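You operate a simulated robot arm through the tools that you are given. There is no shell and no other tool. Be economical: measure what you need, move in short steps, check, and stop when the job is done.

You are at the controls of a simulated robot arm. One attempt, no reset.

JOB
Swap the white mop for the blue mop and tighten the flange knob.
Fine: white mop into the free rack slot; hood down and spindle lock back on run.

It is judged by the outcome, as a careful person would: the job done as asked, and still so three seconds after it is handed in. It fails if anything else is knocked over, pushed out of place, dropped, spilled or broken.

ROBOT AND FRAMES
A 7-joint arm with a two-finger parallel gripper, fixed in place. Base frame: the origin is at the foot of the arm, x ahead of it, y to its left, z up; the work surface is at about z = 0.8. Readings come in m, rad, newtons and seconds.
With the tool pointing down near the work surface it reaches from about 0.34 to 0.78 m from the base axis. Its first joint turns from -2.897 to 2.897 rad. Payload 3.91 kg.
Tool frame: the origin (TCP) lies between the finger pads and is the grasp point; the fingertips stand 0.03 m ahead of it; z points along the fingers, y is the line along which they close. The gripper opens to 0.11 m. The fingers are 0.02 m wide and 0.01 m thick; the gripper's body (0.048 by 0.112 m) begins 0.055 m behind the TCP.
Orientation is told as [roll, pitch, yaw] about the base's x, y, z axes, in that order, counted from this pose: with the fingers straight down and closing along the base's y, the tool's x points along the base's -x, its y along +y and its z along -z.

CONTROLS
- The arm moves only by the tool servo_tool. Its argument "rows" is a list of rows, each an object of numbers (a shift or turn left out is 0, a gripper value left out holds the last): "wx", "wy", "wz": the turn, a rotation vector about the tool's x, y, z in rad; "dx", "dy", "dz": the shift along the tool's x, y, z in m; "hand": the finger opening in m, from 0 to 0.11. In form: [{"wx": .., "wy": .., "wz": .., "dx": .., "dy": .., "dz": .., "hand": ..}, ...]. A call has 1 to 10 rows; each row is the pose to reach, as a shift and turn from the pose commanded when the call began, along the tool's axes at that moment. Each row takes 0.2 s and may step no farther than 0.05 m and 0.15 rad from the row before; otherwise, or with a gripper value out of range, the whole call is refused. A pose out of reach is approached as far as the arm can. The call stops where the force on the tool passes 40 N (or 10 N more than at its start, if that is more) or the arm is blocked; 0.2 s more then pass. The fingers move at their own pace (about 0.153 m/s each) and stop on an object; they squeeze with about 34 N. The grip force told is the motor's: it shows also when the fingers shut on nothing. Time passes only in rows, and 0.2 s behind the last, so rows that repeat a pose let the fingers close. The reply holds the time, the measured pose of the TCP, the force on the tool along the base axes, the opening and the grip force, in the units named above and with some noise, and new pictures: "show" is both (left out), scene, wrist or none.
- Cameras (640 x 400 px; columns grow to the right, rows downward): "scene" is fixed at [0.0488, 0.6527, 1.5592]; the picture's right is [-0.67, -0.74, 0.00], its down [-0.46, 0.42, -0.78] and it looks along [0.58, -0.52, -0.62] (base axes); focal length 250 px, centre (320, 200). "wrist" rides on the gripper at [0.077, 0.007, -0.114] in the tool frame; the picture's right is [-0.09, 1.00, 0.00], its down [-0.80, -0.07, -0.59] and it looks along [-0.59, -0.05, 0.80] (tool axes); focal length 270 px, centre (320, 200). There is no depth. A picture from a camera that has moved, and an enlarged one, comes with that camera's place and axes in the base frame and with its lens.
- raise_lower(by): slides the trunk up (or, below 0, down) by that many m; the arm rides with it, the base frame stays. It gives what a move gives, with no picture.
- enlarge(camera, box): a new picture of the part [left, top, right, bottom] of that camera's present view, enlarged. It takes no simulated time.
- sign_off(): hands the job in; it is judged then, once.

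Go step by step. Nothing tells you positions but the pictures and the camera data: compare them with the known pose of the tool, close in by small moves and look again before you grip or let go. The budget is 120 turns and 200 pictures, counting those below and the enlarged ones. Unless the task says otherwise, let go and move clear before handing in, and close with one line.

The tools are called by a JSON object that holds its "op" and its "data". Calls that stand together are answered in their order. servo_tool: Moves the arm, as the interface text tells. Its arguments: {"type":"object","properties":{"rows":{"type":"array","items":{"type":"object","properties":{"wx":{"type":"number"},"wy":{"type":"number"},"wz":{"type":"number"},"dx":{"type":"number"},"dy":{"type":"number"},"dz":{"type":"number"},"hand":{"type":"number"}}}},"show":{"type":"string","enum":["both","scene","wrist","none"]}},"required":["rows"]} The other tools are called the same way: raise_lower (by) slides the trunk up or down; enlarge (camera, box) takes an enlarged picture of a part of a camera's view; sign_off () hands the job in.

At the start:

```text
time_s: 0.0
eef_pos: [0.2133, 0.3096, 1.4128]
orientation: [-0.001, 0.001, 0.003]
contact_force: [0.7, 0.1, -0.1]
opening: 0.1101
grasp_force: 0.1
trunk travel left (down, up): [-0.575, 0.035]
```

scene: 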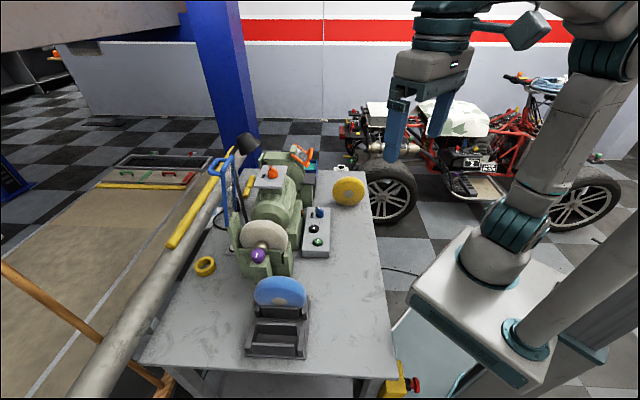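
wrist: 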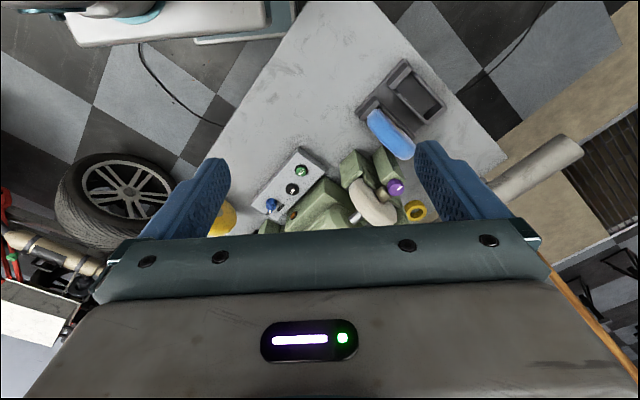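

I see a bench with a green polishing machine: white mop on its spindle with a purple flange knob, a blue mop in a dark two-slot rack, and a control box. I'll zoom in first.

{"op": "enlarge", "data": {"camera": "scene", "box": [180, 130, 380, 255]}}

{"op": "enlarge", "data": {"camera": "scene", "box": [180, 230, 380, 355]}}

{"op": "enlarge", "data": {"camera": "wrist", "box": [220, 50, 460, 240]}}

```text
3.20 times, centred on (280, 192) of scene
camera zoom: at [0.0488, 0.6527, 1.5592], right [-0.67, -0.74, 0.0], down [-0.46, 0.42, -0.78], along [0.58, -0.52, -0.62], focal length 799 px, centre (448, 224)
```

zoom: 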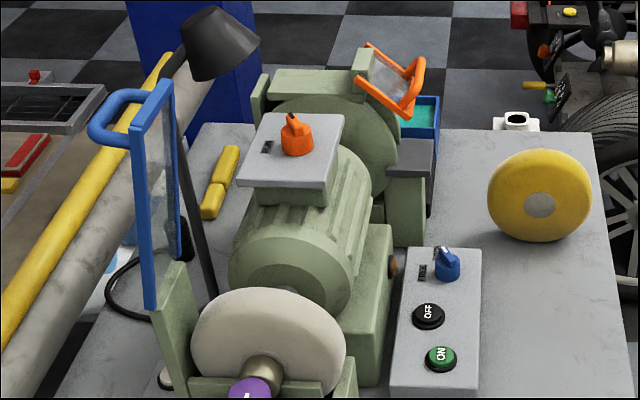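

```text
3.20 times, centred on (280, 292) of scene
camera zoom: at [0.0488, 0.6527, 1.5592], right [-0.67, -0.74, 0.0], down [-0.46, 0.42, -0.78], along [0.58, -0.52, -0.62], focal length 799 px, centre (448, -96)
```

zoom: 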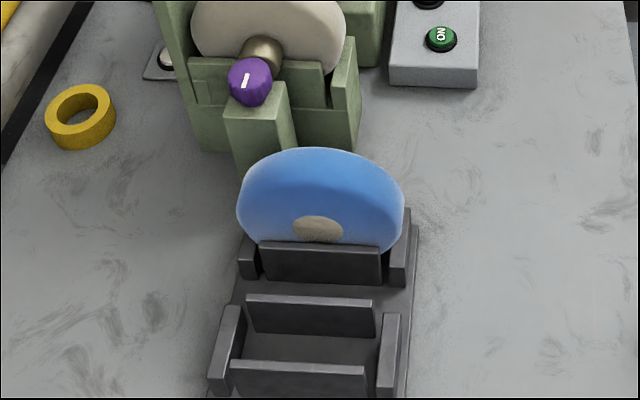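

```text
2.11 times, centred on (340, 145) of wrist
camera zoom: at [0.1352, 0.3161, 1.5267], right [0.09, 1.0, 0.0], down [0.8, -0.07, 0.59], along [0.59, -0.05, -0.8], focal length 569 px, centre (278, 316)
```

zoom: 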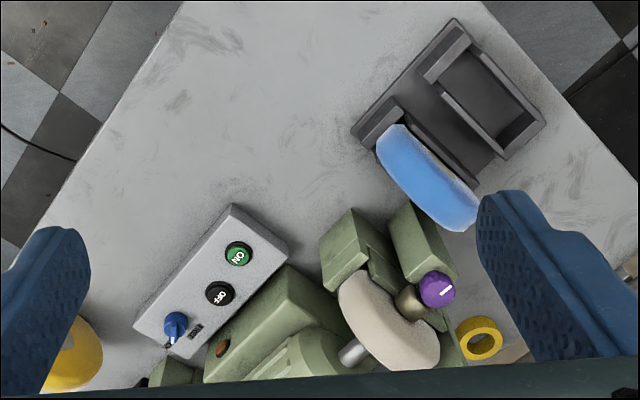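

Zooming into the switches and the hood to read their labels.

{"op": "enlarge", "data": {"camera": "scene", "box": [250, 155, 300, 187]}}

{"op": "enlarge", "data": {"camera": "scene", "box": [295, 198, 345, 258]}}

{"op": "enlarge", "data": {"camera": "scene", "box": [220, 215, 300, 285]}}

{"op": "enlarge", "data": {"camera": "wrist", "box": [250, 145, 350, 225]}}

```text
12.50 times, centred on (275, 171) of scene
camera zoom: at [0.0488, 0.6527, 1.5592], right [-0.67, -0.74, 0.0], down [-0.46, 0.42, -0.78], along [0.58, -0.52, -0.62], focal length 3122 px, centre (882, 562)
```

zoom: 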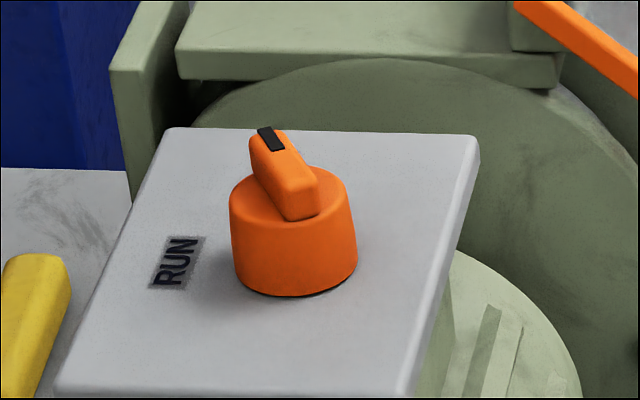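

```text
6.67 times, centred on (320, 228) of scene
camera zoom: at [0.0488, 0.6527, 1.5592], right [-0.67, -0.74, 0.0], down [-0.46, 0.42, -0.78], along [0.58, -0.52, -0.62], focal length 1665 px, centre (320, 13)
```

zoom: 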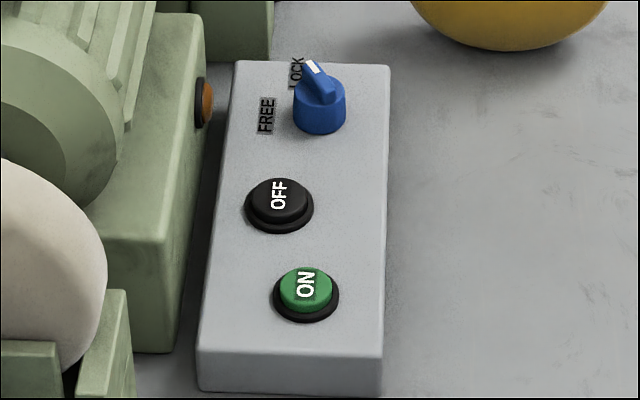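

```text
5.71 times, centred on (260, 250) of scene
camera zoom: at [0.0488, 0.6527, 1.5592], right [-0.67, -0.74, 0.0], down [-0.46, 0.42, -0.78], along [0.58, -0.52, -0.62], focal length 1427 px, centre (663, -86)
```

zoom: 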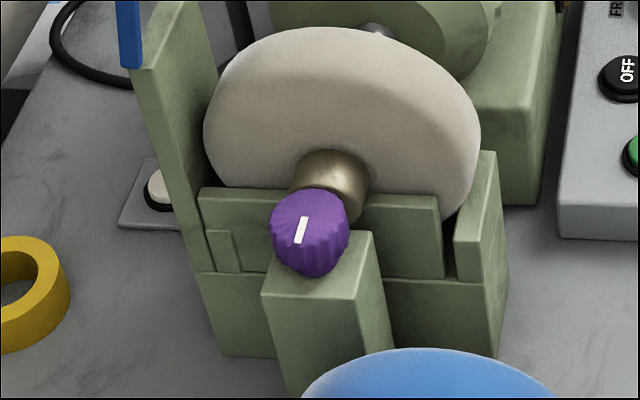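

```text
5.00 times, centred on (300, 185) of wrist
camera zoom: at [0.1352, 0.3161, 1.5267], right [0.09, 1.0, 0.0], down [0.8, -0.07, 0.59], along [0.59, -0.05, -0.8], focal length 1351 px, centre (420, 275)
```

zoom: 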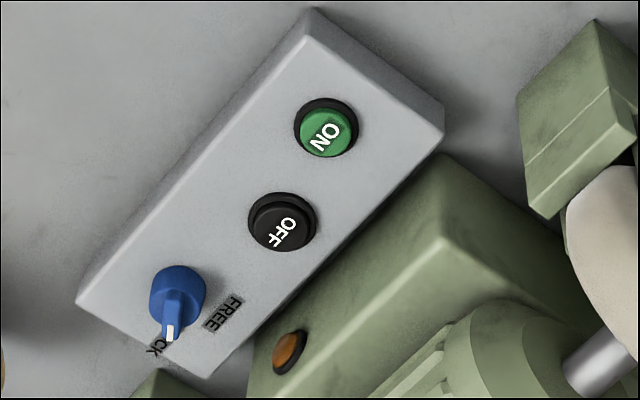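

Orange knob on the motor (mark away from RUN) looks like the spindle lock; the blue FREE/LOCK selector on the box is probably for something else (hood?). The purple knob is at about (0.525, 0.472, 0.97). I move the wrist camera to look along the spindle.

{"op": "servo_tool", "data": {"rows": [{"dx": -0.035, "dy": 0.023, "dz": 0.013, "wz": 0.123}, {"dx": -0.069, "dy": 0.046, "dz": 0.027, "wz": 0.246}, {"dx": -0.103, "dy": 0.07, "dz": 0.04, "wz": 0.37}, {"dx": -0.138, "dy": 0.093, "dz": 0.053, "wz": 0.493}, {"dx": -0.172, "dy": 0.117, "dz": 0.067, "wz": 0.617}, {"dx": -0.207, "dy": 0.14, "dz": 0.08, "wz": 0.74}]}}

```text
time_s: 1.4
eef_pos: [0.4247, 0.4503, 1.3294]
orientation: [-0.002, 0.0, -0.743]
contact_force: [0.6, 0.3, -0.9]
opening: 0.1101
grasp_force: 0.0
trunk travel left (down, up): [-0.575, 0.035]
camera wrist: at [0.3709, 0.5079, 1.4448], right [0.74, 0.68, 0.0], down [0.54, -0.59, 0.59], along [0.4, -0.44, -0.8], focal length 270 px, centre (320, 200)
```

scene: 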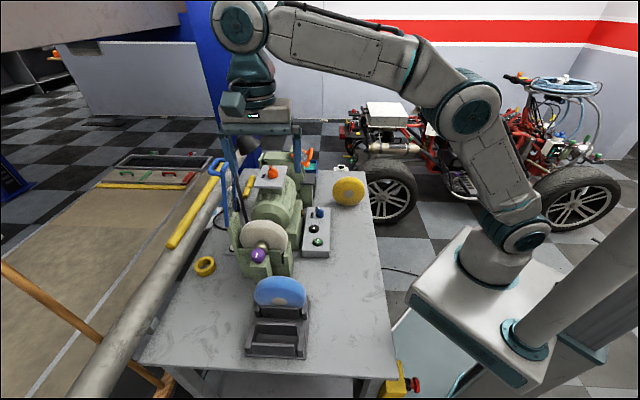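
wrist: 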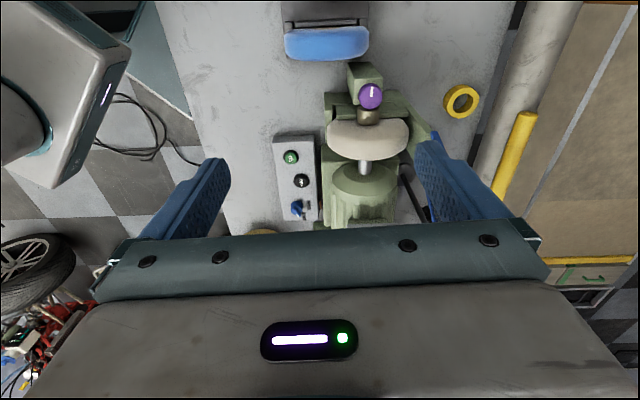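

{"op": "enlarge", "data": {"camera": "wrist", "box": [260, 0, 500, 150]}}

{"op": "enlarge", "data": {"camera": "wrist", "box": [310, 60, 430, 230]}}

```text
2.67 times, centred on (380, 75) of wrist
camera zoom: at [0.3709, 0.5079, 1.4448], right [0.74, 0.68, 0.0], down [0.54, -0.59, 0.59], along [0.4, -0.44, -0.8], focal length 721 px, centre (160, 533)
```

zoom: 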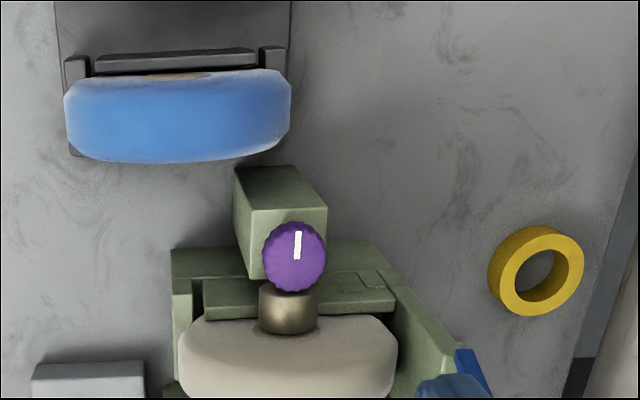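

```text
2.35 times, centred on (370, 145) of wrist
camera zoom: at [0.3709, 0.5079, 1.4448], right [0.74, 0.68, 0.0], down [0.54, -0.59, 0.59], along [0.4, -0.44, -0.8], focal length 636 px, centre (202, 329)
```

zoom: 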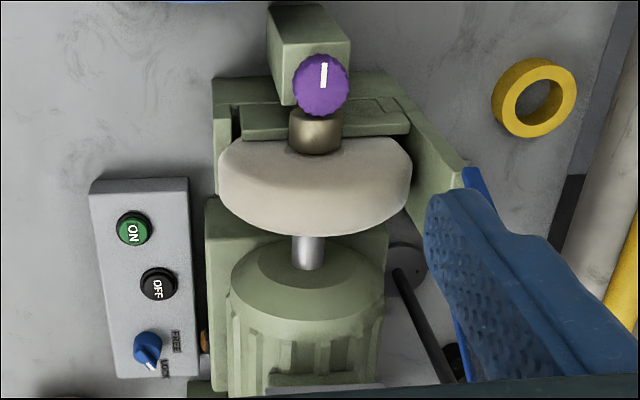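

{"op": "enlarge", "data": {"camera": "scene", "box": [240, 235, 280, 275]}}

{"op": "enlarge", "data": {"camera": "wrist", "box": [340, 55, 400, 135]}}

```text
10.00 times, centred on (260, 255) of scene
camera zoom: at [0.0488, 0.6527, 1.5592], right [-0.67, -0.74, 0.0], down [-0.46, 0.42, -0.78], along [0.58, -0.52, -0.62], focal length 2498 px, centre (920, -350)
```

zoom: 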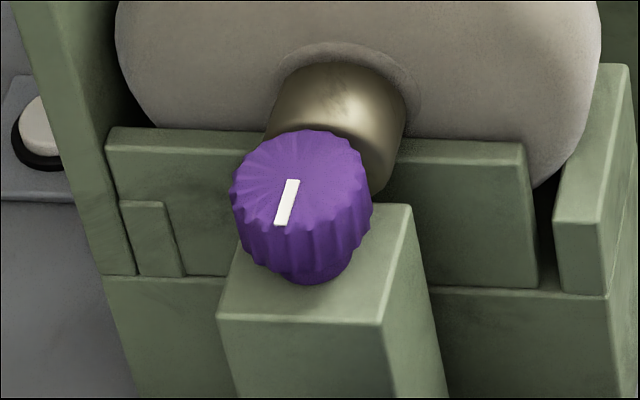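

```text
5.00 times, centred on (370, 95) of wrist
camera zoom: at [0.3709, 0.5079, 1.4448], right [0.74, 0.68, 0.0], down [0.54, -0.59, 0.59], along [0.4, -0.44, -0.8], focal length 1351 px, centre (70, 725)
```

zoom: 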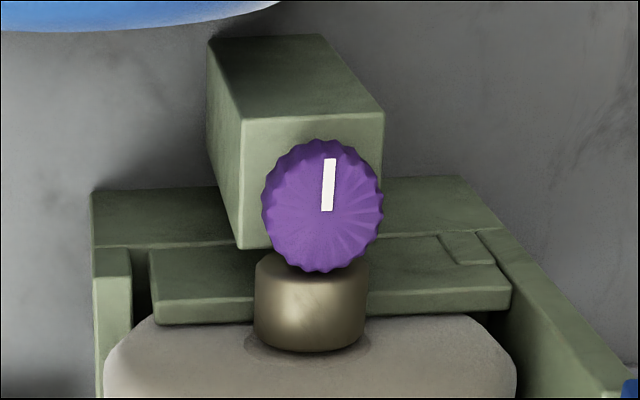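

The purple knob has a vertical axis and sits on the front pillar (top near z 0.987); the machine is turned 45° to the base. I now turn the tool by 90° to look from the side nearest the base.

{"op": "servo_tool", "data": {"rows": [{"dx": -0.0075, "dy": -0.0062, "dz": 0.01, "wz": -0.148}, {"dx": -0.015, "dy": -0.0124, "dz": 0.02, "wz": -0.296}, {"dx": -0.0224, "dy": -0.0186, "dz": 0.03, "wz": -0.444}, {"dx": -0.03, "dy": -0.0248, "dz": 0.04, "wz": -0.592}, {"dx": -0.0373, "dy": -0.031, "dz": 0.05, "wz": -0.74}, {"dx": -0.0448, "dy": -0.037, "dz": 0.06, "wz": -0.888}, {"dx": -0.0522, "dy": -0.0433, "dz": 0.07, "wz": -1.036}, {"dx": -0.06, "dy": -0.05, "dz": 0.08, "wz": -1.184}, {"dx": -0.067, "dy": -0.0557, "dz": 0.09, "wz": -1.332}, {"dx": -0.0746, "dy": -0.0619, "dz": 0.1, "wz": -1.48}]}}

```text
time_s: 3.6
eef_pos: [0.435, 0.353, 1.2315]
orientation: [0.001, -0.001, 0.745]
contact_force: [-0.7, 0.5, -0.4]
opening: 0.11
grasp_force: 0.0
trunk travel left (down, up): [-0.575, 0.035]
camera wrist: at [0.3723, 0.3053, 1.3465], right [-0.61, 0.79, 0.0], down [0.64, 0.49, 0.59], along [0.47, 0.36, -0.8], focal length 270 px, centre (320, 200)
```

scene: 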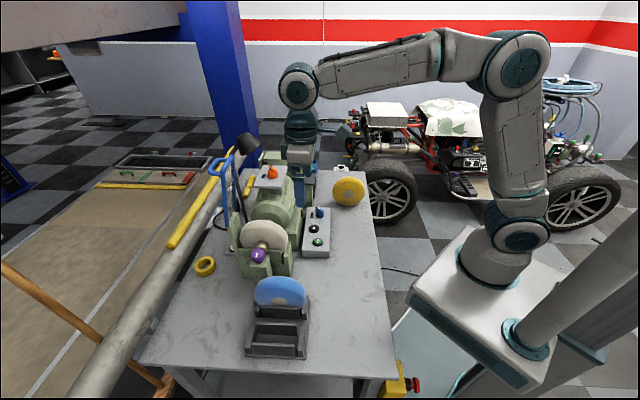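
wrist: 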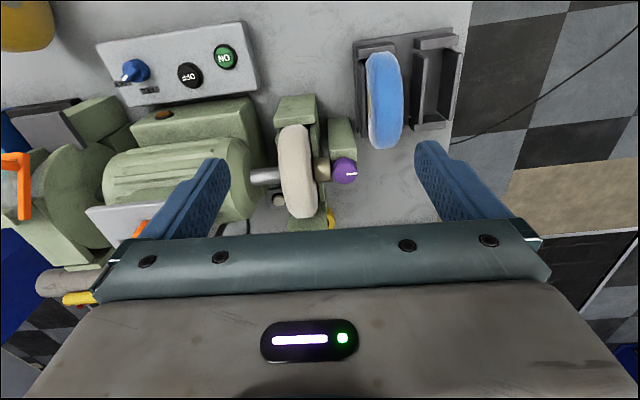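

{"op": "enlarge", "data": {"camera": "wrist", "box": [240, 80, 380, 240]}}

{"op": "enlarge", "data": {"camera": "wrist", "box": [340, 10, 480, 170]}}

{"op": "enlarge", "data": {"camera": "wrist", "box": [80, 10, 280, 240]}}

```text
2.50 times, centred on (310, 160) of wrist
camera zoom: at [0.3723, 0.3053, 1.3465], right [-0.61, 0.79, 0.0], down [0.64, 0.49, 0.59], along [0.47, 0.36, -0.8], focal length 676 px, centre (345, 300)
```

zoom: 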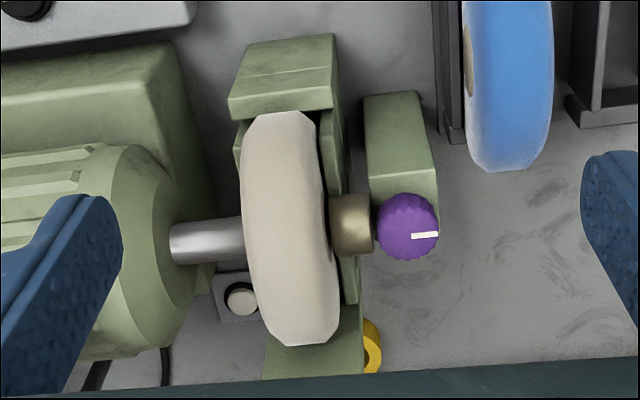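

```text
2.50 times, centred on (410, 90) of wrist
camera zoom: at [0.3723, 0.3053, 1.3465], right [-0.61, 0.79, 0.0], down [0.64, 0.49, 0.59], along [0.47, 0.36, -0.8], focal length 676 px, centre (95, 475)
```

zoom: 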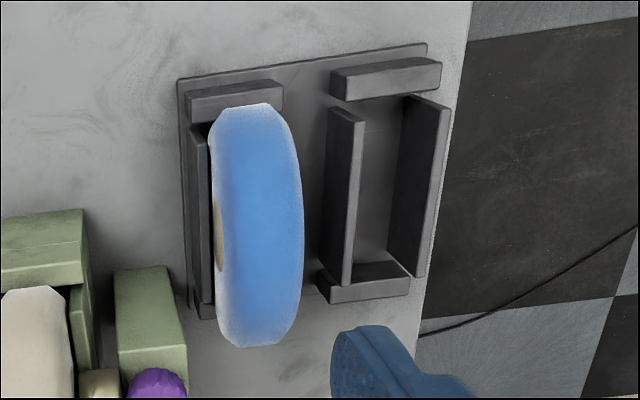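

```text
1.74 times, centred on (180, 125) of wrist
camera zoom: at [0.3723, 0.3053, 1.3465], right [-0.61, 0.79, 0.0], down [0.64, 0.49, 0.59], along [0.47, 0.36, -0.8], focal length 470 px, centre (564, 330)
```

zoom: 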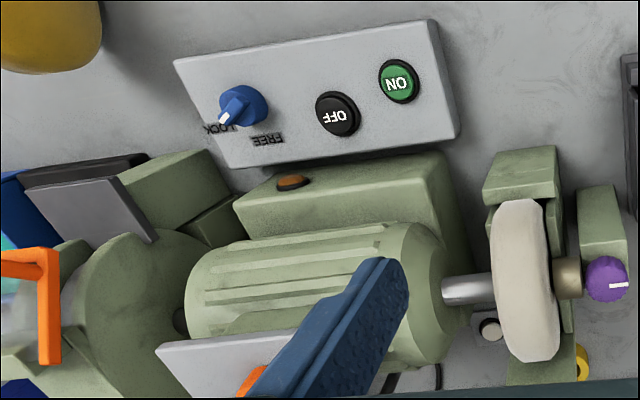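

The layout is now clear: spindle/mop at u≈-0.1 on the 45° axis, brass flange, and knob in front; rack holds the blue mop with the free slot further to the front. I go above the purple knob with the fingers closing across the spindle axis.

{"op": "servo_tool", "data": {"rows": [{"dx": -0.0142, "dy": 0.0028, "dz": 0.005, "wz": 0.149}, {"dx": -0.0284, "dy": 0.0057, "dz": 0.01, "wz": 0.298}, {"dx": -0.0425, "dy": 0.0085, "dz": 0.015, "wz": 0.447}, {"dx": -0.0567, "dy": 0.0114, "dz": 0.02, "wz": 0.596}, {"dx": -0.0709, "dy": 0.0142, "dz": 0.025, "wz": 0.745}, {"dx": -0.0851, "dy": 0.017, "dz": 0.03, "wz": 0.894}, {"dx": -0.0993, "dy": 0.02, "dz": 0.035, "wz": 1.043}, {"dx": -0.1134, "dy": 0.0227, "dz": 0.04, "wz": 1.192}, {"dx": -0.1276, "dy": 0.0256, "dz": 0.05, "wz": 1.341}, {"dx": -0.1418, "dy": 0.0284, "dz": 0.07, "wz": 1.49}]}}

```text
time_s: 5.8
eef_pos: [0.5194, 0.4706, 1.1623]
orientation: [0.0, 0.001, -0.752]
contact_force: [-0.7, 0.3, 0.1]
opening: 0.1099
grasp_force: 0.1
trunk travel left (down, up): [-0.575, 0.035]
camera wrist: at [0.467, 0.5283, 1.2762], right [0.74, 0.67, 0.0], down [0.54, -0.6, 0.59], along [0.4, -0.44, -0.8], focal length 270 px, centre (320, 200)
```

scene: 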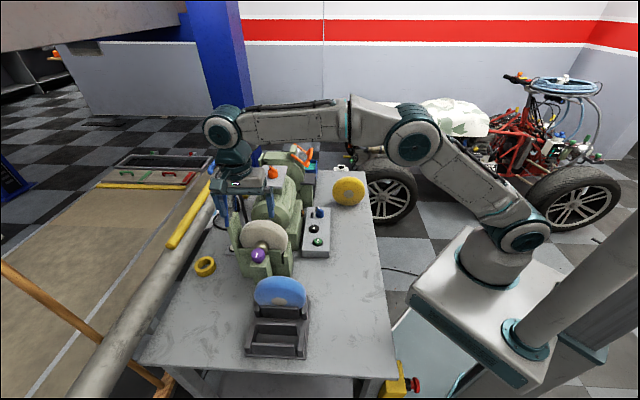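
wrist: 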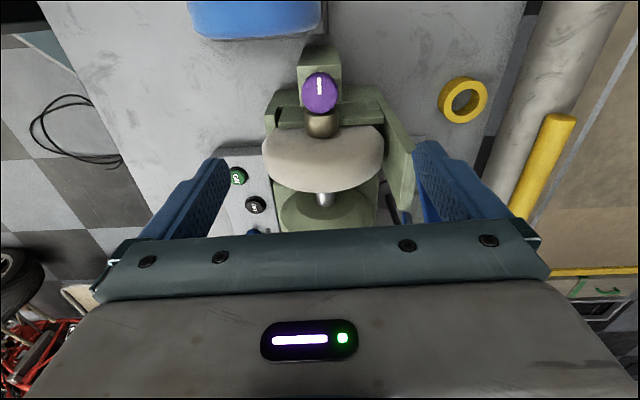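

{"op": "enlarge", "data": {"camera": "wrist", "box": [250, 40, 430, 220]}}

{"op": "enlarge", "data": {"camera": "scene", "box": [200, 140, 300, 240]}}

```text
2.22 times, centred on (340, 130) of wrist
camera zoom: at [0.467, 0.5283, 1.2762], right [0.74, 0.67, 0.0], down [0.54, -0.6, 0.59], along [0.4, -0.44, -0.8], focal length 601 px, centre (276, 356)
```

zoom: 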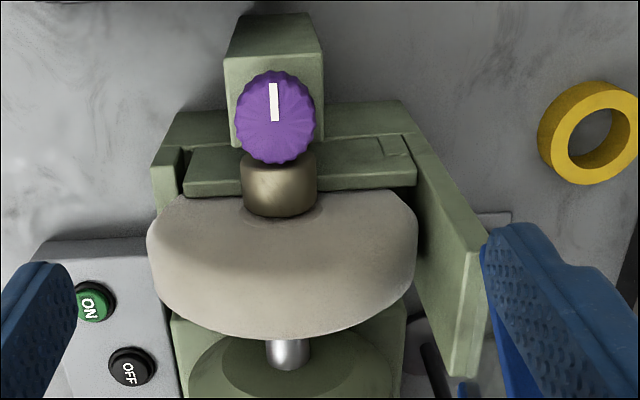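

```text
4.00 times, centred on (250, 190) of scene
camera zoom: at [0.0488, 0.6527, 1.5592], right [-0.67, -0.74, 0.0], down [-0.46, 0.42, -0.78], along [0.58, -0.52, -0.62], focal length 999 px, centre (600, 240)
```

zoom: 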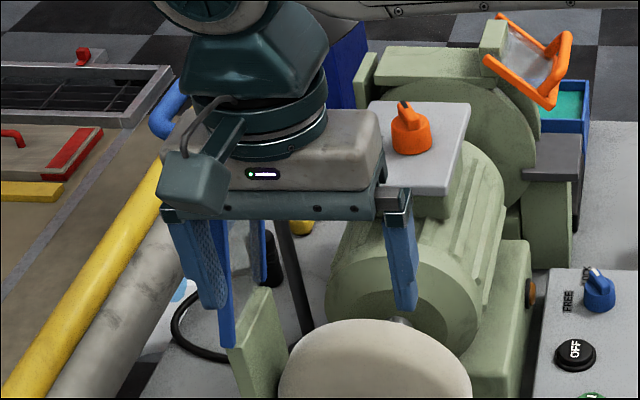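

The TCP is almost exactly over the knob. I pre-rotate, narrow the fingers and descend around the knob, keeping clear of the brass flange.

{"op": "servo_tool", "data": {"rows": [{"wz": 0.14, "dz": 0.02, "hand": 0.07}, {"wz": 0.28, "dz": 0.05}, {"wz": 0.42, "dz": 0.09}, {"wz": 0.56, "dz": 0.12}, {"wz": 0.56, "dz": 0.145}]}}

```text
time_s: 7.0
eef_pos: [0.5217, 0.4717, 1.0157]
orientation: [0.0, 0.0, -1.311]
contact_force: [0.0, 1.2, 1.1]
opening: 0.0701
grasp_force: 0.0
trunk travel left (down, up): [-0.575, 0.035]
camera wrist: at [0.506, 0.5482, 1.1302], right [0.99, 0.17, 0.0], down [0.14, -0.79, 0.59], along [0.1, -0.59, -0.8], focal length 270 px, centre (320, 200)
```

scene: 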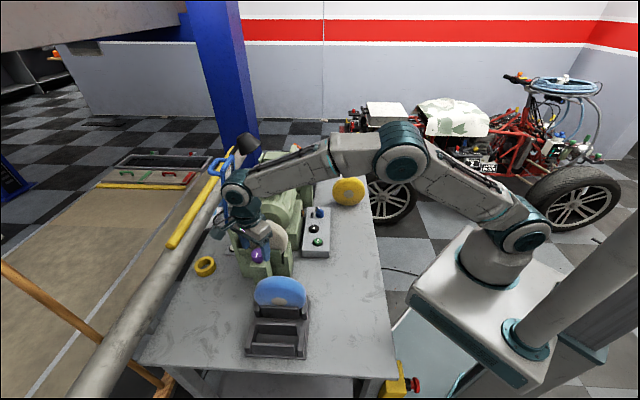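
wrist: 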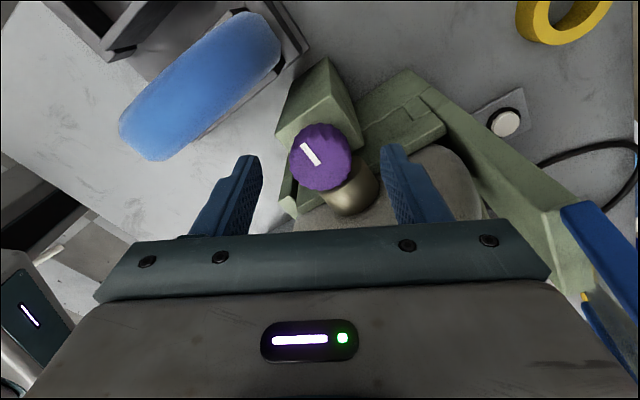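

Knob is between the fingers. Small centring, final descent, close.

{"op": "servo_tool", "data": {"rows": [{"dx": 0.0027, "dy": -0.0026, "dz": 0.013}, {"dx": 0.0027, "dy": -0.0026, "dz": 0.013, "hand": 0.0}, {"dx": 0.0027, "dy": -0.0026, "dz": 0.013}, {"dx": 0.0027, "dy": -0.0026, "dz": 0.013}], "show": "wrist"}}

```text
time_s: 8.0
eef_pos: [0.5206, 0.475, 1.0043]
orientation: [0.001, 0.001, -1.312]
contact_force: [16.2, 11.0, 0.4]
opening: 0.0374
grasp_force: 45.0
trunk travel left (down, up): [-0.575, 0.035]
camera wrist: at [0.5052, 0.55, 1.1176], right [0.99, 0.17, 0.0], down [0.14, -0.79, 0.59], along [0.1, -0.58, -0.8], focal length 270 px, centre (320, 200)
```

wrist: 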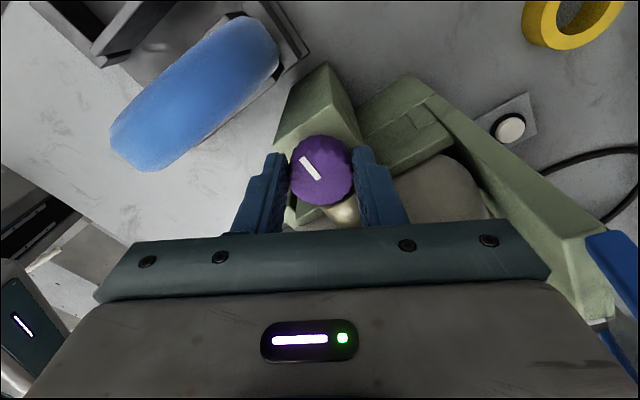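

Gripped (37 mm); side load shows I'm a few mm off along the closing line. I correct and turn counter-clockwise (from above) to test loosening.

{"op": "servo_tool", "data": {"rows": [{"dy": 0.003}, {"dy": 0.003, "wz": -0.1}, {"dy": 0.003, "wz": -0.2}, {"dy": 0.003, "wz": -0.3}], "show": "wrist"}}

```text
time_s: 9.0
eef_pos: [0.5193, 0.4741, 1.004]
orientation: [-0.002, 0.0, -1.006]
contact_force: [2.3, 2.4, 0.6]
opening: 0.0373
grasp_force: 45.2
trunk travel left (down, up): [-0.575, 0.035]
camera wrist: at [0.4821, 0.5424, 1.1175], right [0.89, 0.46, 0.0], down [0.37, -0.71, 0.59], along [0.27, -0.53, -0.8], focal length 270 px, centre (320, 200)
```

wrist: 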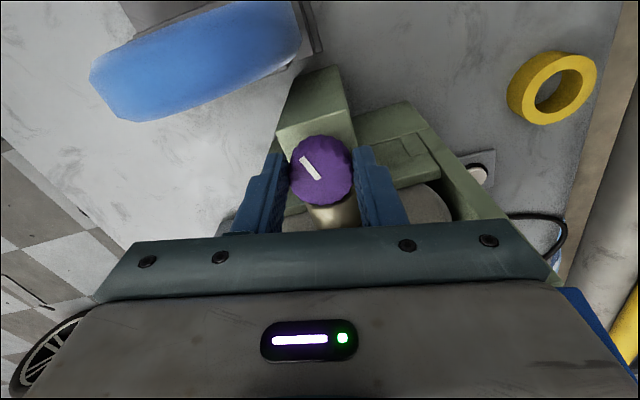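

The knob turns with the grip. Continuing counter-clockwise.

{"op": "servo_tool", "data": {"rows": [{"wz": -0.13}, {"wz": -0.26}, {"wz": -0.39}, {"wz": -0.52}, {"wz": -0.64}, {"wz": -0.76}], "show": "wrist"}}

```text
time_s: 10.4
eef_pos: [0.5176, 0.4702, 1.0026]
orientation: [-0.007, 0.003, -0.248]
contact_force: [-22.9, -22.7, -16.7]
opening: 0.0371
grasp_force: 44.8
trunk travel left (down, up): [-0.575, 0.035]
camera wrist: at [0.4429, 0.496, 1.1178], right [0.33, 0.94, -0.01], down [0.76, -0.26, 0.59], along [0.56, -0.2, -0.81], focal length 270 px, centre (320, 200)
```

wrist: 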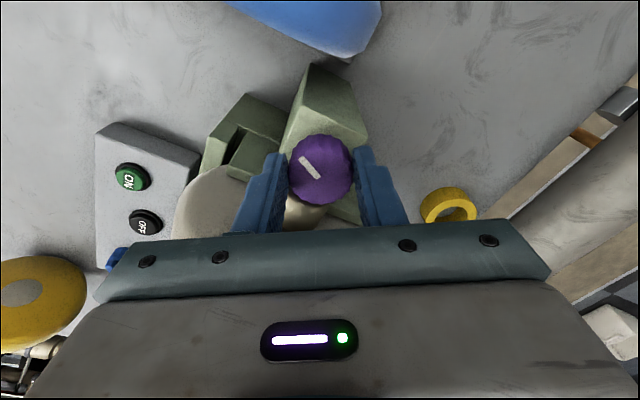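

About 60° turned with rising side load, likely a finger nearing the brass flange. I release slightly, lift, and look.

{"op": "servo_tool", "data": {"rows": [{"hand": 0.044}, {"dz": -0.02, "hand": 0.046}, {"dz": -0.045, "hand": 0.06}]}}

{"op": "enlarge", "data": {"camera": "scene", "box": [240, 235, 280, 275]}}

```text
time_s: 11.2
eef_pos: [0.5187, 0.4735, 1.0501]
orientation: [0.002, 0.001, -0.249]
contact_force: [-0.5, -0.2, -0.2]
opening: 0.0599
grasp_force: 0.0
trunk travel left (down, up): [-0.575, 0.035]
camera wrist: at [0.4439, 0.4997, 1.164], right [0.33, 0.94, 0.0], down [0.76, -0.27, 0.59], along [0.56, -0.2, -0.8], focal length 270 px, centre (320, 200)
```

scene: 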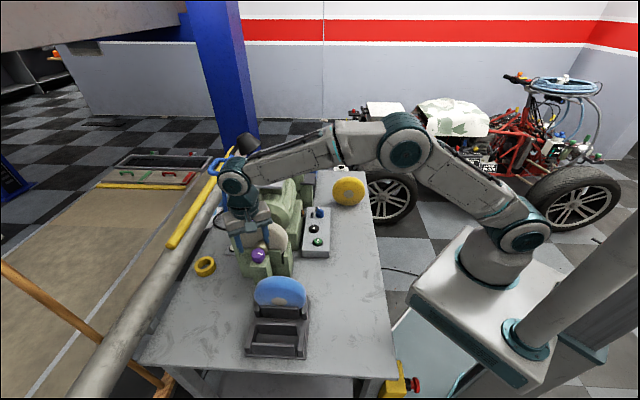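
wrist: 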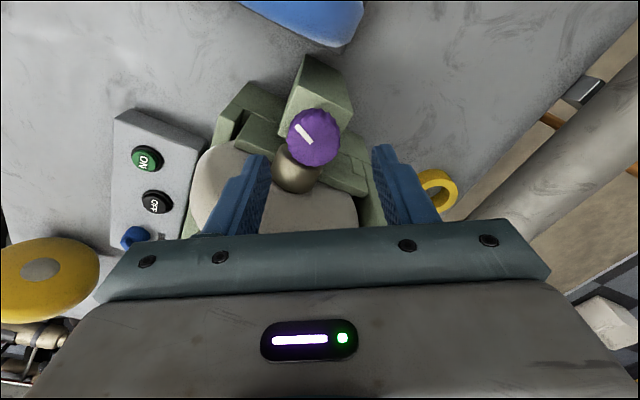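

```text
10.00 times, centred on (260, 255) of scene
camera zoom: at [0.0488, 0.6527, 1.5592], right [-0.67, -0.74, 0.0], down [-0.46, 0.42, -0.78], along [0.58, -0.52, -0.62], focal length 2498 px, centre (920, -350)
```

zoom: 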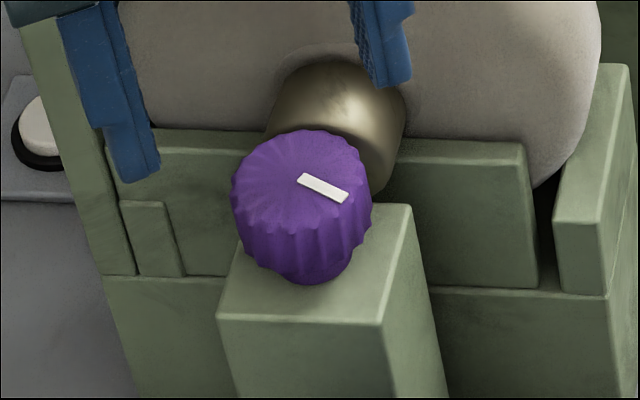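

Knob now ~60° further round, flange not visibly moved. I take a second grip and continue.

{"op": "servo_tool", "data": {"rows": [{"wz": 0.14, "hand": 0.06}, {"wz": 0.28}, {"wz": 0.42}, {"wz": 0.56}, {"wz": 0.7}, {"wz": 0.84}, {"wz": 0.98}, {"wz": 1.08, "dz": 0.015}, {"wz": 1.08, "dz": 0.043}], "show": "none"}}

{"op": "servo_tool", "data": {"rows": [{"hand": 0.0}, {}, {"wz": -0.13}, {"wz": -0.26}, {"wz": -0.39}, {"wz": -0.52}, {"wz": -0.65}, {"wz": -0.78}, {"wz": -0.9}, {"wz": -1.0}], "show": "wrist"}}

```text
time_s: 13.2
eef_pos: [0.5209, 0.4724, 1.0058]
orientation: [-0.001, 0.0, -1.332]
contact_force: [-0.2, 0.2, 0.3]
opening: 0.0599
grasp_force: 0.1
trunk travel left (down, up): [-0.575, 0.035]
```

```text
time_s: 15.4
eef_pos: [0.5176, 0.4693, 1.0062]
orientation: [-0.001, 0.0, -0.328]
contact_force: [-14.2, -14.8, -4.1]
opening: 0.0377
grasp_force: 45.2
trunk travel left (down, up): [-0.575, 0.035]
camera wrist: at [0.446, 0.5013, 1.1204], right [0.4, 0.91, 0.0], down [0.74, -0.32, 0.59], along [0.54, -0.24, -0.8], focal length 270 px, centre (320, 200)
```

wrist: 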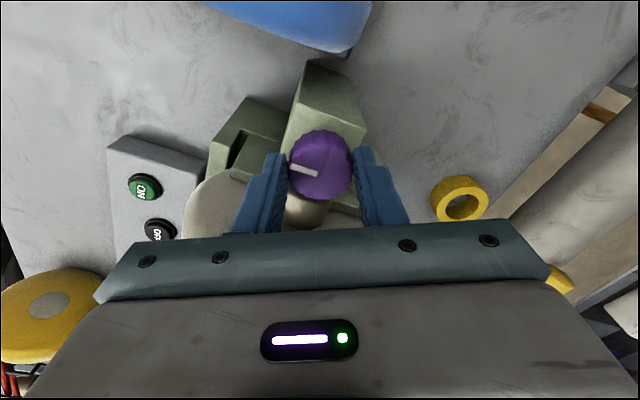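

{"op": "servo_tool", "data": {"rows": [{"hand": 0.044}, {"dz": -0.02, "hand": 0.046}, {"dz": -0.065, "hand": 0.06}, {"dz": -0.1, "hand": 0.06}], "show": "wrist"}}

{"op": "enlarge", "data": {"camera": "scene", "box": [240, 235, 280, 275]}}

{"op": "enlarge", "data": {"camera": "wrist", "box": [240, 50, 400, 210]}}

```text
time_s: 16.4
eef_pos: [0.5185, 0.4738, 1.1065]
orientation: [0.0, 0.0, -0.328]
contact_force: [0.6, 0.4, 0.1]
opening: 0.0602
grasp_force: 0.0
trunk travel left (down, up): [-0.575, 0.035]
camera wrist: at [0.4464, 0.505, 1.2216], right [0.4, 0.91, 0.0], down [0.73, -0.33, 0.59], along [0.54, -0.24, -0.8], focal length 270 px, centre (320, 200)
```

wrist: 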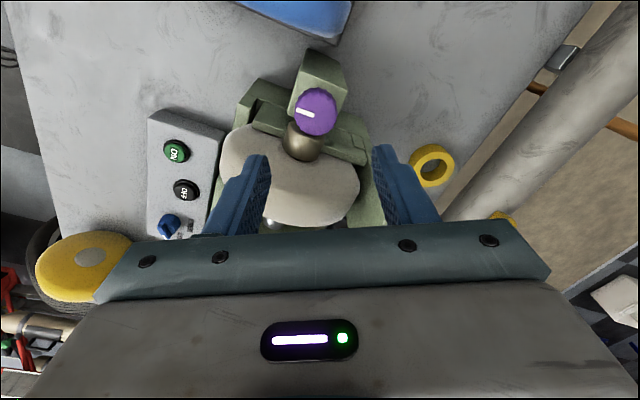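

```text
10.00 times, centred on (260, 255) of scene
camera zoom: at [0.0488, 0.6527, 1.5592], right [-0.67, -0.74, 0.0], down [-0.46, 0.42, -0.78], along [0.58, -0.52, -0.62], focal length 2498 px, centre (920, -350)
```

zoom: 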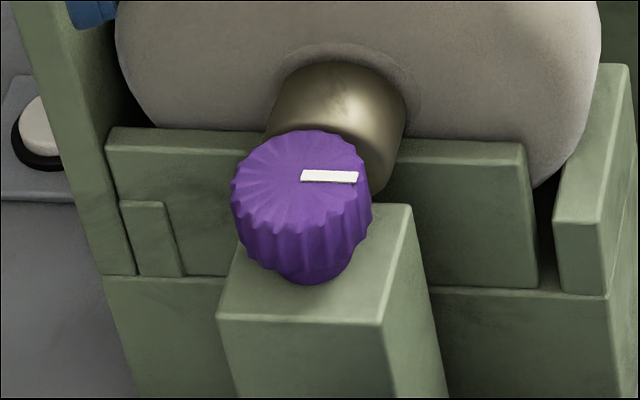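

```text
2.50 times, centred on (320, 130) of wrist
camera zoom: at [0.4464, 0.505, 1.2216], right [0.4, 0.91, 0.0], down [0.73, -0.33, 0.59], along [0.54, -0.24, -0.8], focal length 676 px, centre (320, 375)
```

zoom: 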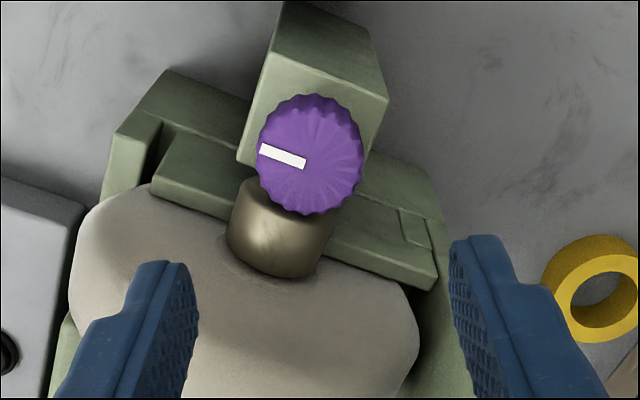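

The mark now points along -v: exactly a quarter turn, apparently the end stop. Next I line up over the white mop with fingers closing along the spindle axis and test whether it lifts.

{"op": "servo_tool", "data": {"rows": [{"dx": -0.0084, "dy": -0.0044, "dz": -0.01, "wz": -0.139, "hand": 0.08}, {"dx": -0.0167, "dy": -0.0087, "dz": -0.015, "wz": -0.278}, {"dx": -0.0251, "dy": -0.0131, "dz": -0.015, "wz": -0.417}, {"dx": -0.0335, "dy": -0.0174, "dz": -0.015, "wz": -0.556}, {"dx": -0.0418, "dy": -0.0218, "dz": -0.015, "wz": -0.696}, {"dx": -0.0502, "dy": -0.0261, "dz": -0.015, "wz": -0.835}, {"dx": -0.0585, "dy": -0.0305, "dz": -0.015, "wz": -0.974}, {"dx": -0.0669, "dy": -0.0348, "dz": -0.015, "wz": -1.113}]}}

```text
time_s: 18.2
eef_pos: [0.5701, 0.4179, 1.121]
orientation: [-0.001, -0.001, 0.787]
contact_force: [0.3, 0.2, 0.8]
opening: 0.0798
grasp_force: 0.1
trunk travel left (down, up): [-0.575, 0.035]
camera wrist: at [0.5104, 0.3684, 1.2347], right [-0.64, 0.77, 0.0], down [0.62, 0.52, 0.59], along [0.46, 0.38, -0.8], focal length 270 px, centre (320, 200)
```

scene: 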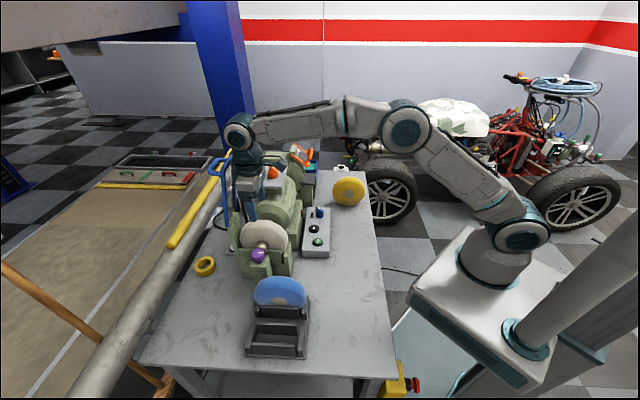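
wrist: 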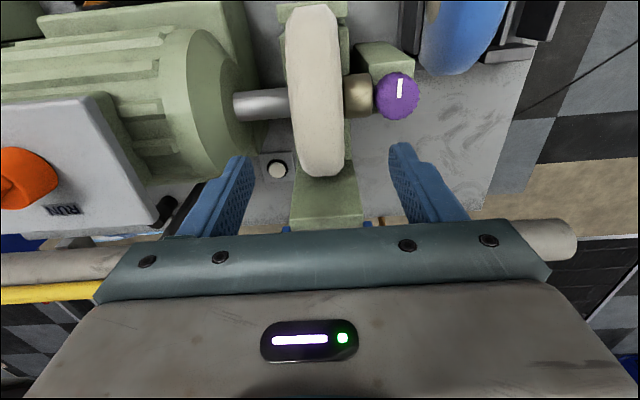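

The mop is centred between the fingers. Descend to rim depth and close.

{"op": "servo_tool", "data": {"rows": [{"dz": 0.035, "dy": -0.002}, {"dz": 0.07, "dy": -0.002}, {"dz": 0.095, "dy": -0.002}, {"dz": 0.095, "dy": -0.002, "hand": 0.0}, {"dz": 0.095, "dy": -0.002}, {"dz": 0.095, "dy": -0.002}], "show": "wrist"}}

```text
time_s: 19.6
eef_pos: [0.5731, 0.419, 1.0251]
orientation: [-0.001, 0.001, 0.784]
contact_force: [0.7, -0.1, 0.3]
opening: 0.0395
grasp_force: 33.9
trunk travel left (down, up): [-0.575, 0.035]
camera wrist: at [0.5124, 0.369, 1.1397], right [-0.64, 0.77, 0.0], down [0.62, 0.52, 0.59], along [0.46, 0.38, -0.8], focal length 270 px, centre (320, 200)
```

wrist: 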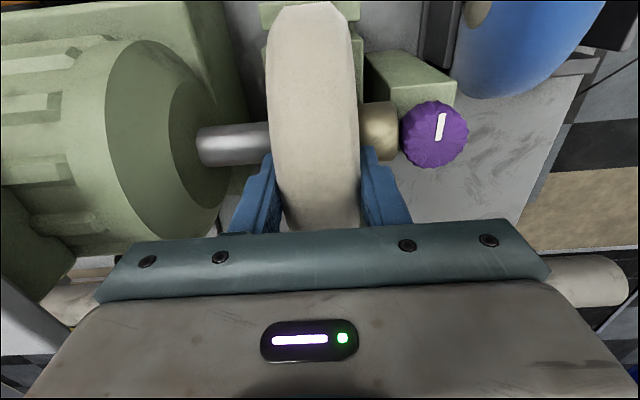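

Gripped (40 mm), no side load. Small lift test.

{"op": "servo_tool", "data": {"rows": [{"dz": -0.005}, {"dz": -0.012}, {"dz": -0.02}], "show": "wrist"}}

```text
time_s: 20.4
eef_pos: [0.5719, 0.417, 1.0474]
orientation: [0.001, 0.0, 0.785]
contact_force: [0.5, 0.3, -2.0]
opening: 0.0398
grasp_force: 34.1
trunk travel left (down, up): [-0.575, 0.035]
camera wrist: at [0.5114, 0.3689, 1.1604], right [-0.64, 0.77, 0.0], down [0.62, 0.52, 0.59], along [0.46, 0.38, -0.8], focal length 270 px, centre (320, 200)
```

wrist: 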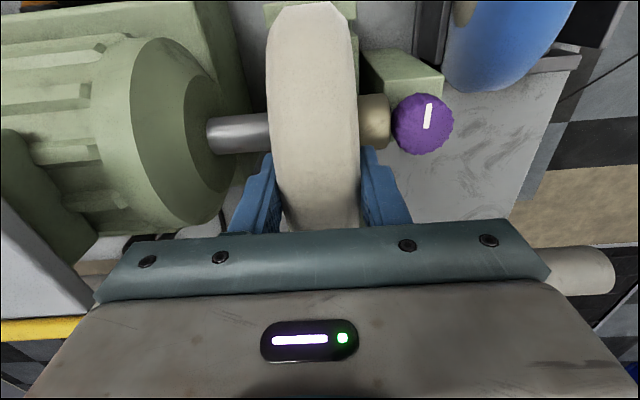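

The mop lifts freely. I estimate the free slot at u≈0.134, v≈0.63 (wall tops z≈0.863). Raising and carrying it over there at height.

{"op": "servo_tool", "data": {"rows": [{"dz": -0.045}, {"dz": -0.09}, {"dz": -0.135}, {"dz": -0.15, "dy": 0.03, "dx": 0.01}, {"dz": -0.15, "dy": 0.073, "dx": 0.022}, {"dz": -0.15, "dy": 0.116, "dx": 0.034}, {"dz": -0.15, "dy": 0.159, "dx": 0.046}, {"dz": -0.15, "dy": 0.202, "dx": 0.058}, {"dz": -0.15, "dy": 0.2435, "dx": 0.069}]}}

```text
time_s: 22.4
eef_pos: [0.3522, 0.5424, 1.1954]
orientation: [-0.002, 0.0, 0.787]
contact_force: [0.7, 1.1, -2.2]
opening: 0.0399
grasp_force: 34.0
trunk travel left (down, up): [-0.575, 0.035]
camera wrist: at [0.29, 0.4932, 1.3094], right [-0.64, 0.77, 0.0], down [0.62, 0.52, 0.59], along [0.46, 0.38, -0.8], focal length 270 px, centre (320, 200)
```

scene: 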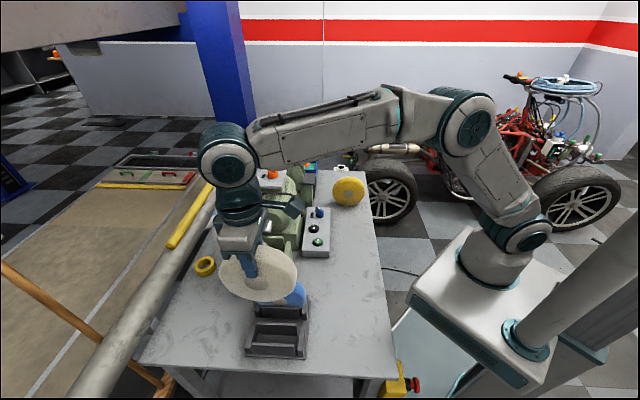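
wrist: 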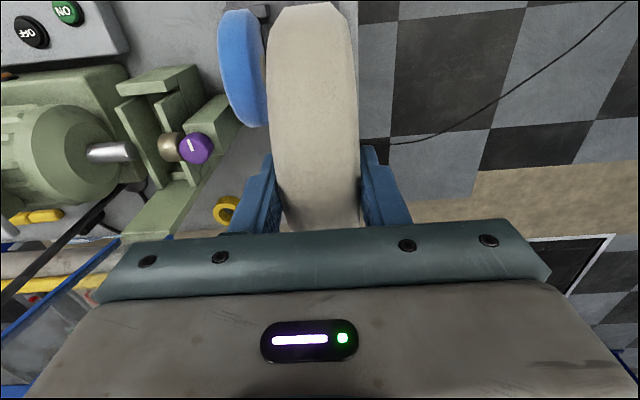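

{"op": "enlarge", "data": {"camera": "scene", "box": [200, 230, 340, 370]}}

{"op": "enlarge", "data": {"camera": "wrist", "box": [60, 50, 260, 210]}}

```text
2.86 times, centred on (270, 300) of scene
camera zoom: at [0.0488, 0.6527, 1.5592], right [-0.67, -0.74, 0.0], down [-0.46, 0.42, -0.78], along [0.58, -0.52, -0.62], focal length 714 px, centre (463, -86)
```

zoom: 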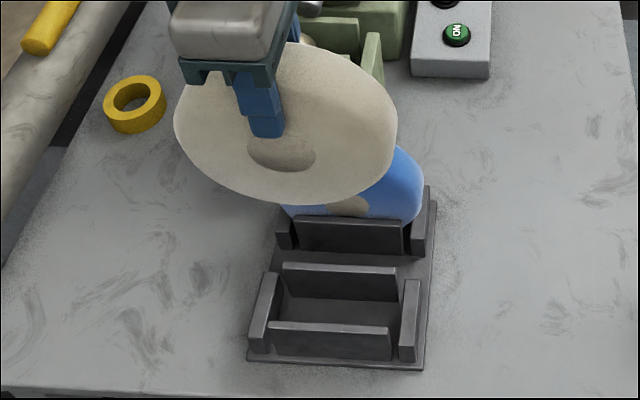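

```text
2.50 times, centred on (160, 130) of wrist
camera zoom: at [0.29, 0.4932, 1.3094], right [-0.64, 0.77, 0.0], down [0.62, 0.52, 0.59], along [0.46, 0.38, -0.8], focal length 676 px, centre (720, 375)
```

zoom: 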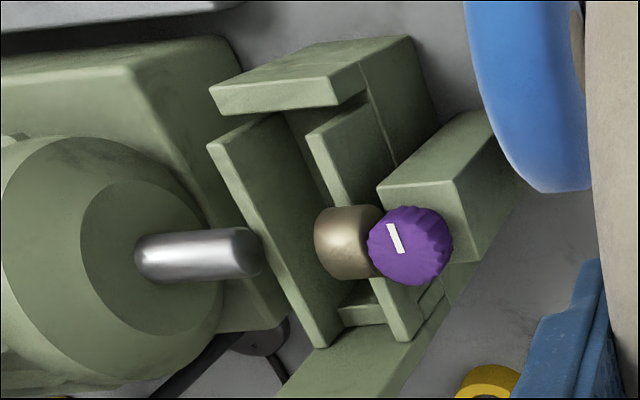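

The mop hangs over the free slot. I descend part way and check alignment.

{"op": "servo_tool", "data": {"rows": [{"dx": 0.003, "dz": 0.045}, {"dx": 0.003, "dz": 0.09}, {"dx": 0.003, "dz": 0.135}, {"dx": 0.003, "dz": 0.18}]}}

{"op": "enlarge", "data": {"camera": "scene", "box": [220, 260, 340, 370]}}

{"op": "enlarge", "data": {"camera": "wrist", "box": [180, 0, 440, 160]}}

```text
time_s: 23.4
eef_pos: [0.3495, 0.5378, 1.016]
orientation: [-0.001, 0.002, 0.784]
contact_force: [-0.4, -0.3, -1.7]
opening: 0.0398
grasp_force: 33.9
trunk travel left (down, up): [-0.575, 0.035]
camera wrist: at [0.2886, 0.4889, 1.129], right [-0.64, 0.77, 0.0], down [0.62, 0.52, 0.59], along [0.46, 0.38, -0.8], focal length 270 px, centre (320, 200)
```

scene: 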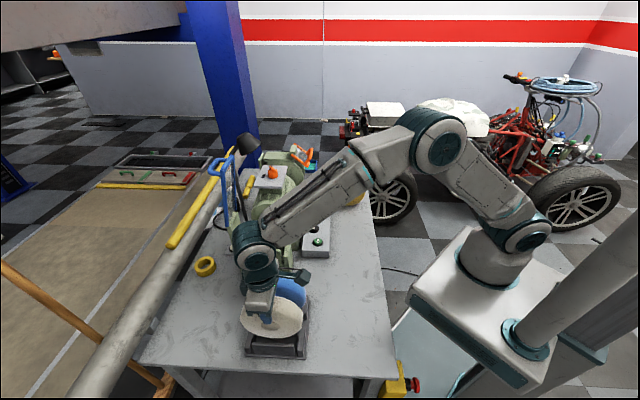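
wrist: 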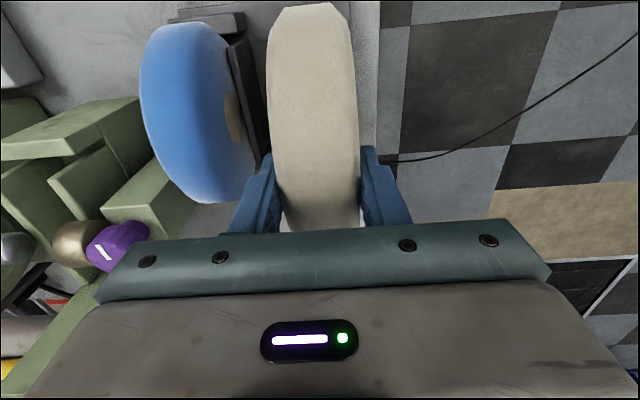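

```text
3.64 times, centred on (280, 315) of scene
camera zoom: at [0.0488, 0.6527, 1.5592], right [-0.67, -0.74, 0.0], down [-0.46, 0.42, -0.78], along [0.58, -0.52, -0.62], focal length 908 px, centre (466, -218)
```

zoom: 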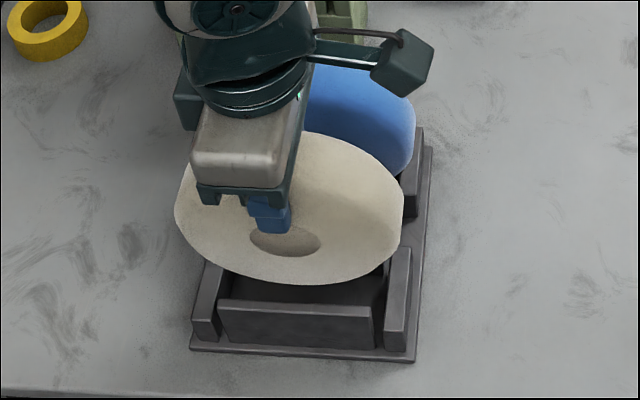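

```text
2.46 times, centred on (310, 80) of wrist
camera zoom: at [0.2886, 0.4889, 1.129], right [-0.64, 0.77, 0.0], down [0.62, 0.52, 0.59], along [0.46, 0.38, -0.8], focal length 665 px, centre (345, 495)
```

zoom: 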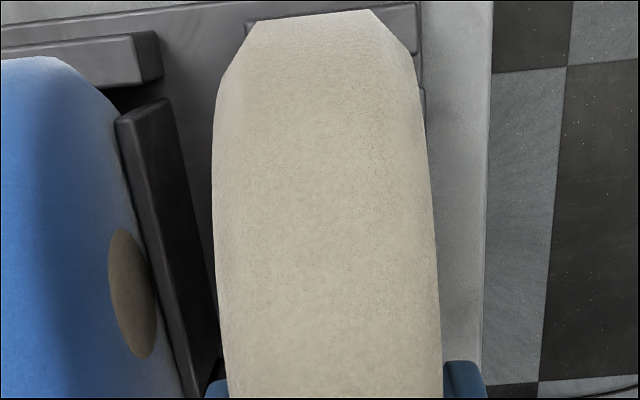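

Alignment looks within a couple of mm. Lowering gently into the slot, watching force.

{"op": "servo_tool", "data": {"rows": [{"dy": 0.002, "dx": -0.002, "dz": 0.012}, {"dy": 0.002, "dx": -0.002, "dz": 0.024}, {"dy": 0.002, "dx": -0.002, "dz": 0.036}, {"dy": 0.002, "dx": -0.002, "dz": 0.048}, {"dy": 0.002, "dx": -0.002, "dz": 0.056}]}}

{"op": "enlarge", "data": {"camera": "scene", "box": [220, 260, 340, 370]}}

```text
time_s: 24.6
eef_pos: [0.35, 0.5415, 0.9596]
orientation: [0.0, 0.001, 0.783]
contact_force: [-0.1, 0.5, -1.2]
opening: 0.0398
grasp_force: 34.4
trunk travel left (down, up): [-0.575, 0.035]
camera wrist: at [0.2883, 0.4922, 1.0737], right [-0.64, 0.77, 0.0], down [0.62, 0.52, 0.59], along [0.46, 0.38, -0.8], focal length 270 px, centre (320, 200)
```

scene: 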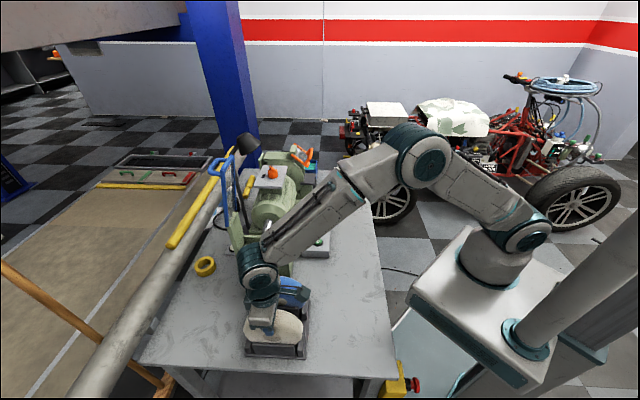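
wrist: 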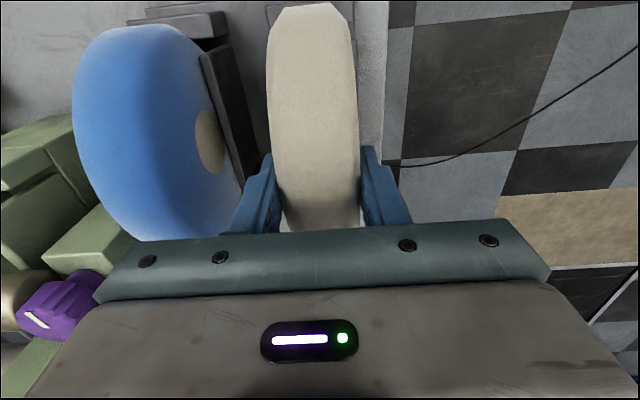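

```text
3.64 times, centred on (280, 315) of scene
camera zoom: at [0.0488, 0.6527, 1.5592], right [-0.67, -0.74, 0.0], down [-0.46, 0.42, -0.78], along [0.58, -0.52, -0.62], focal length 908 px, centre (466, -218)
```

zoom: 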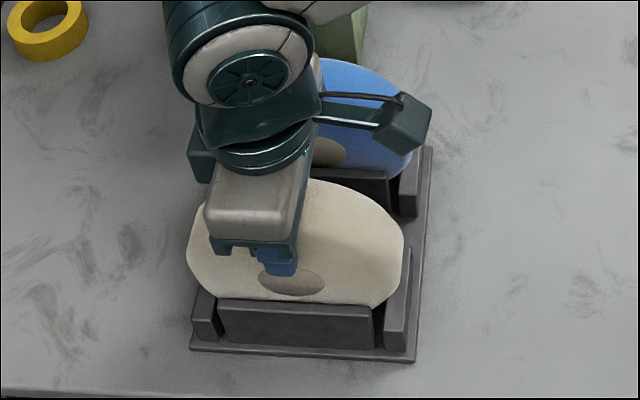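

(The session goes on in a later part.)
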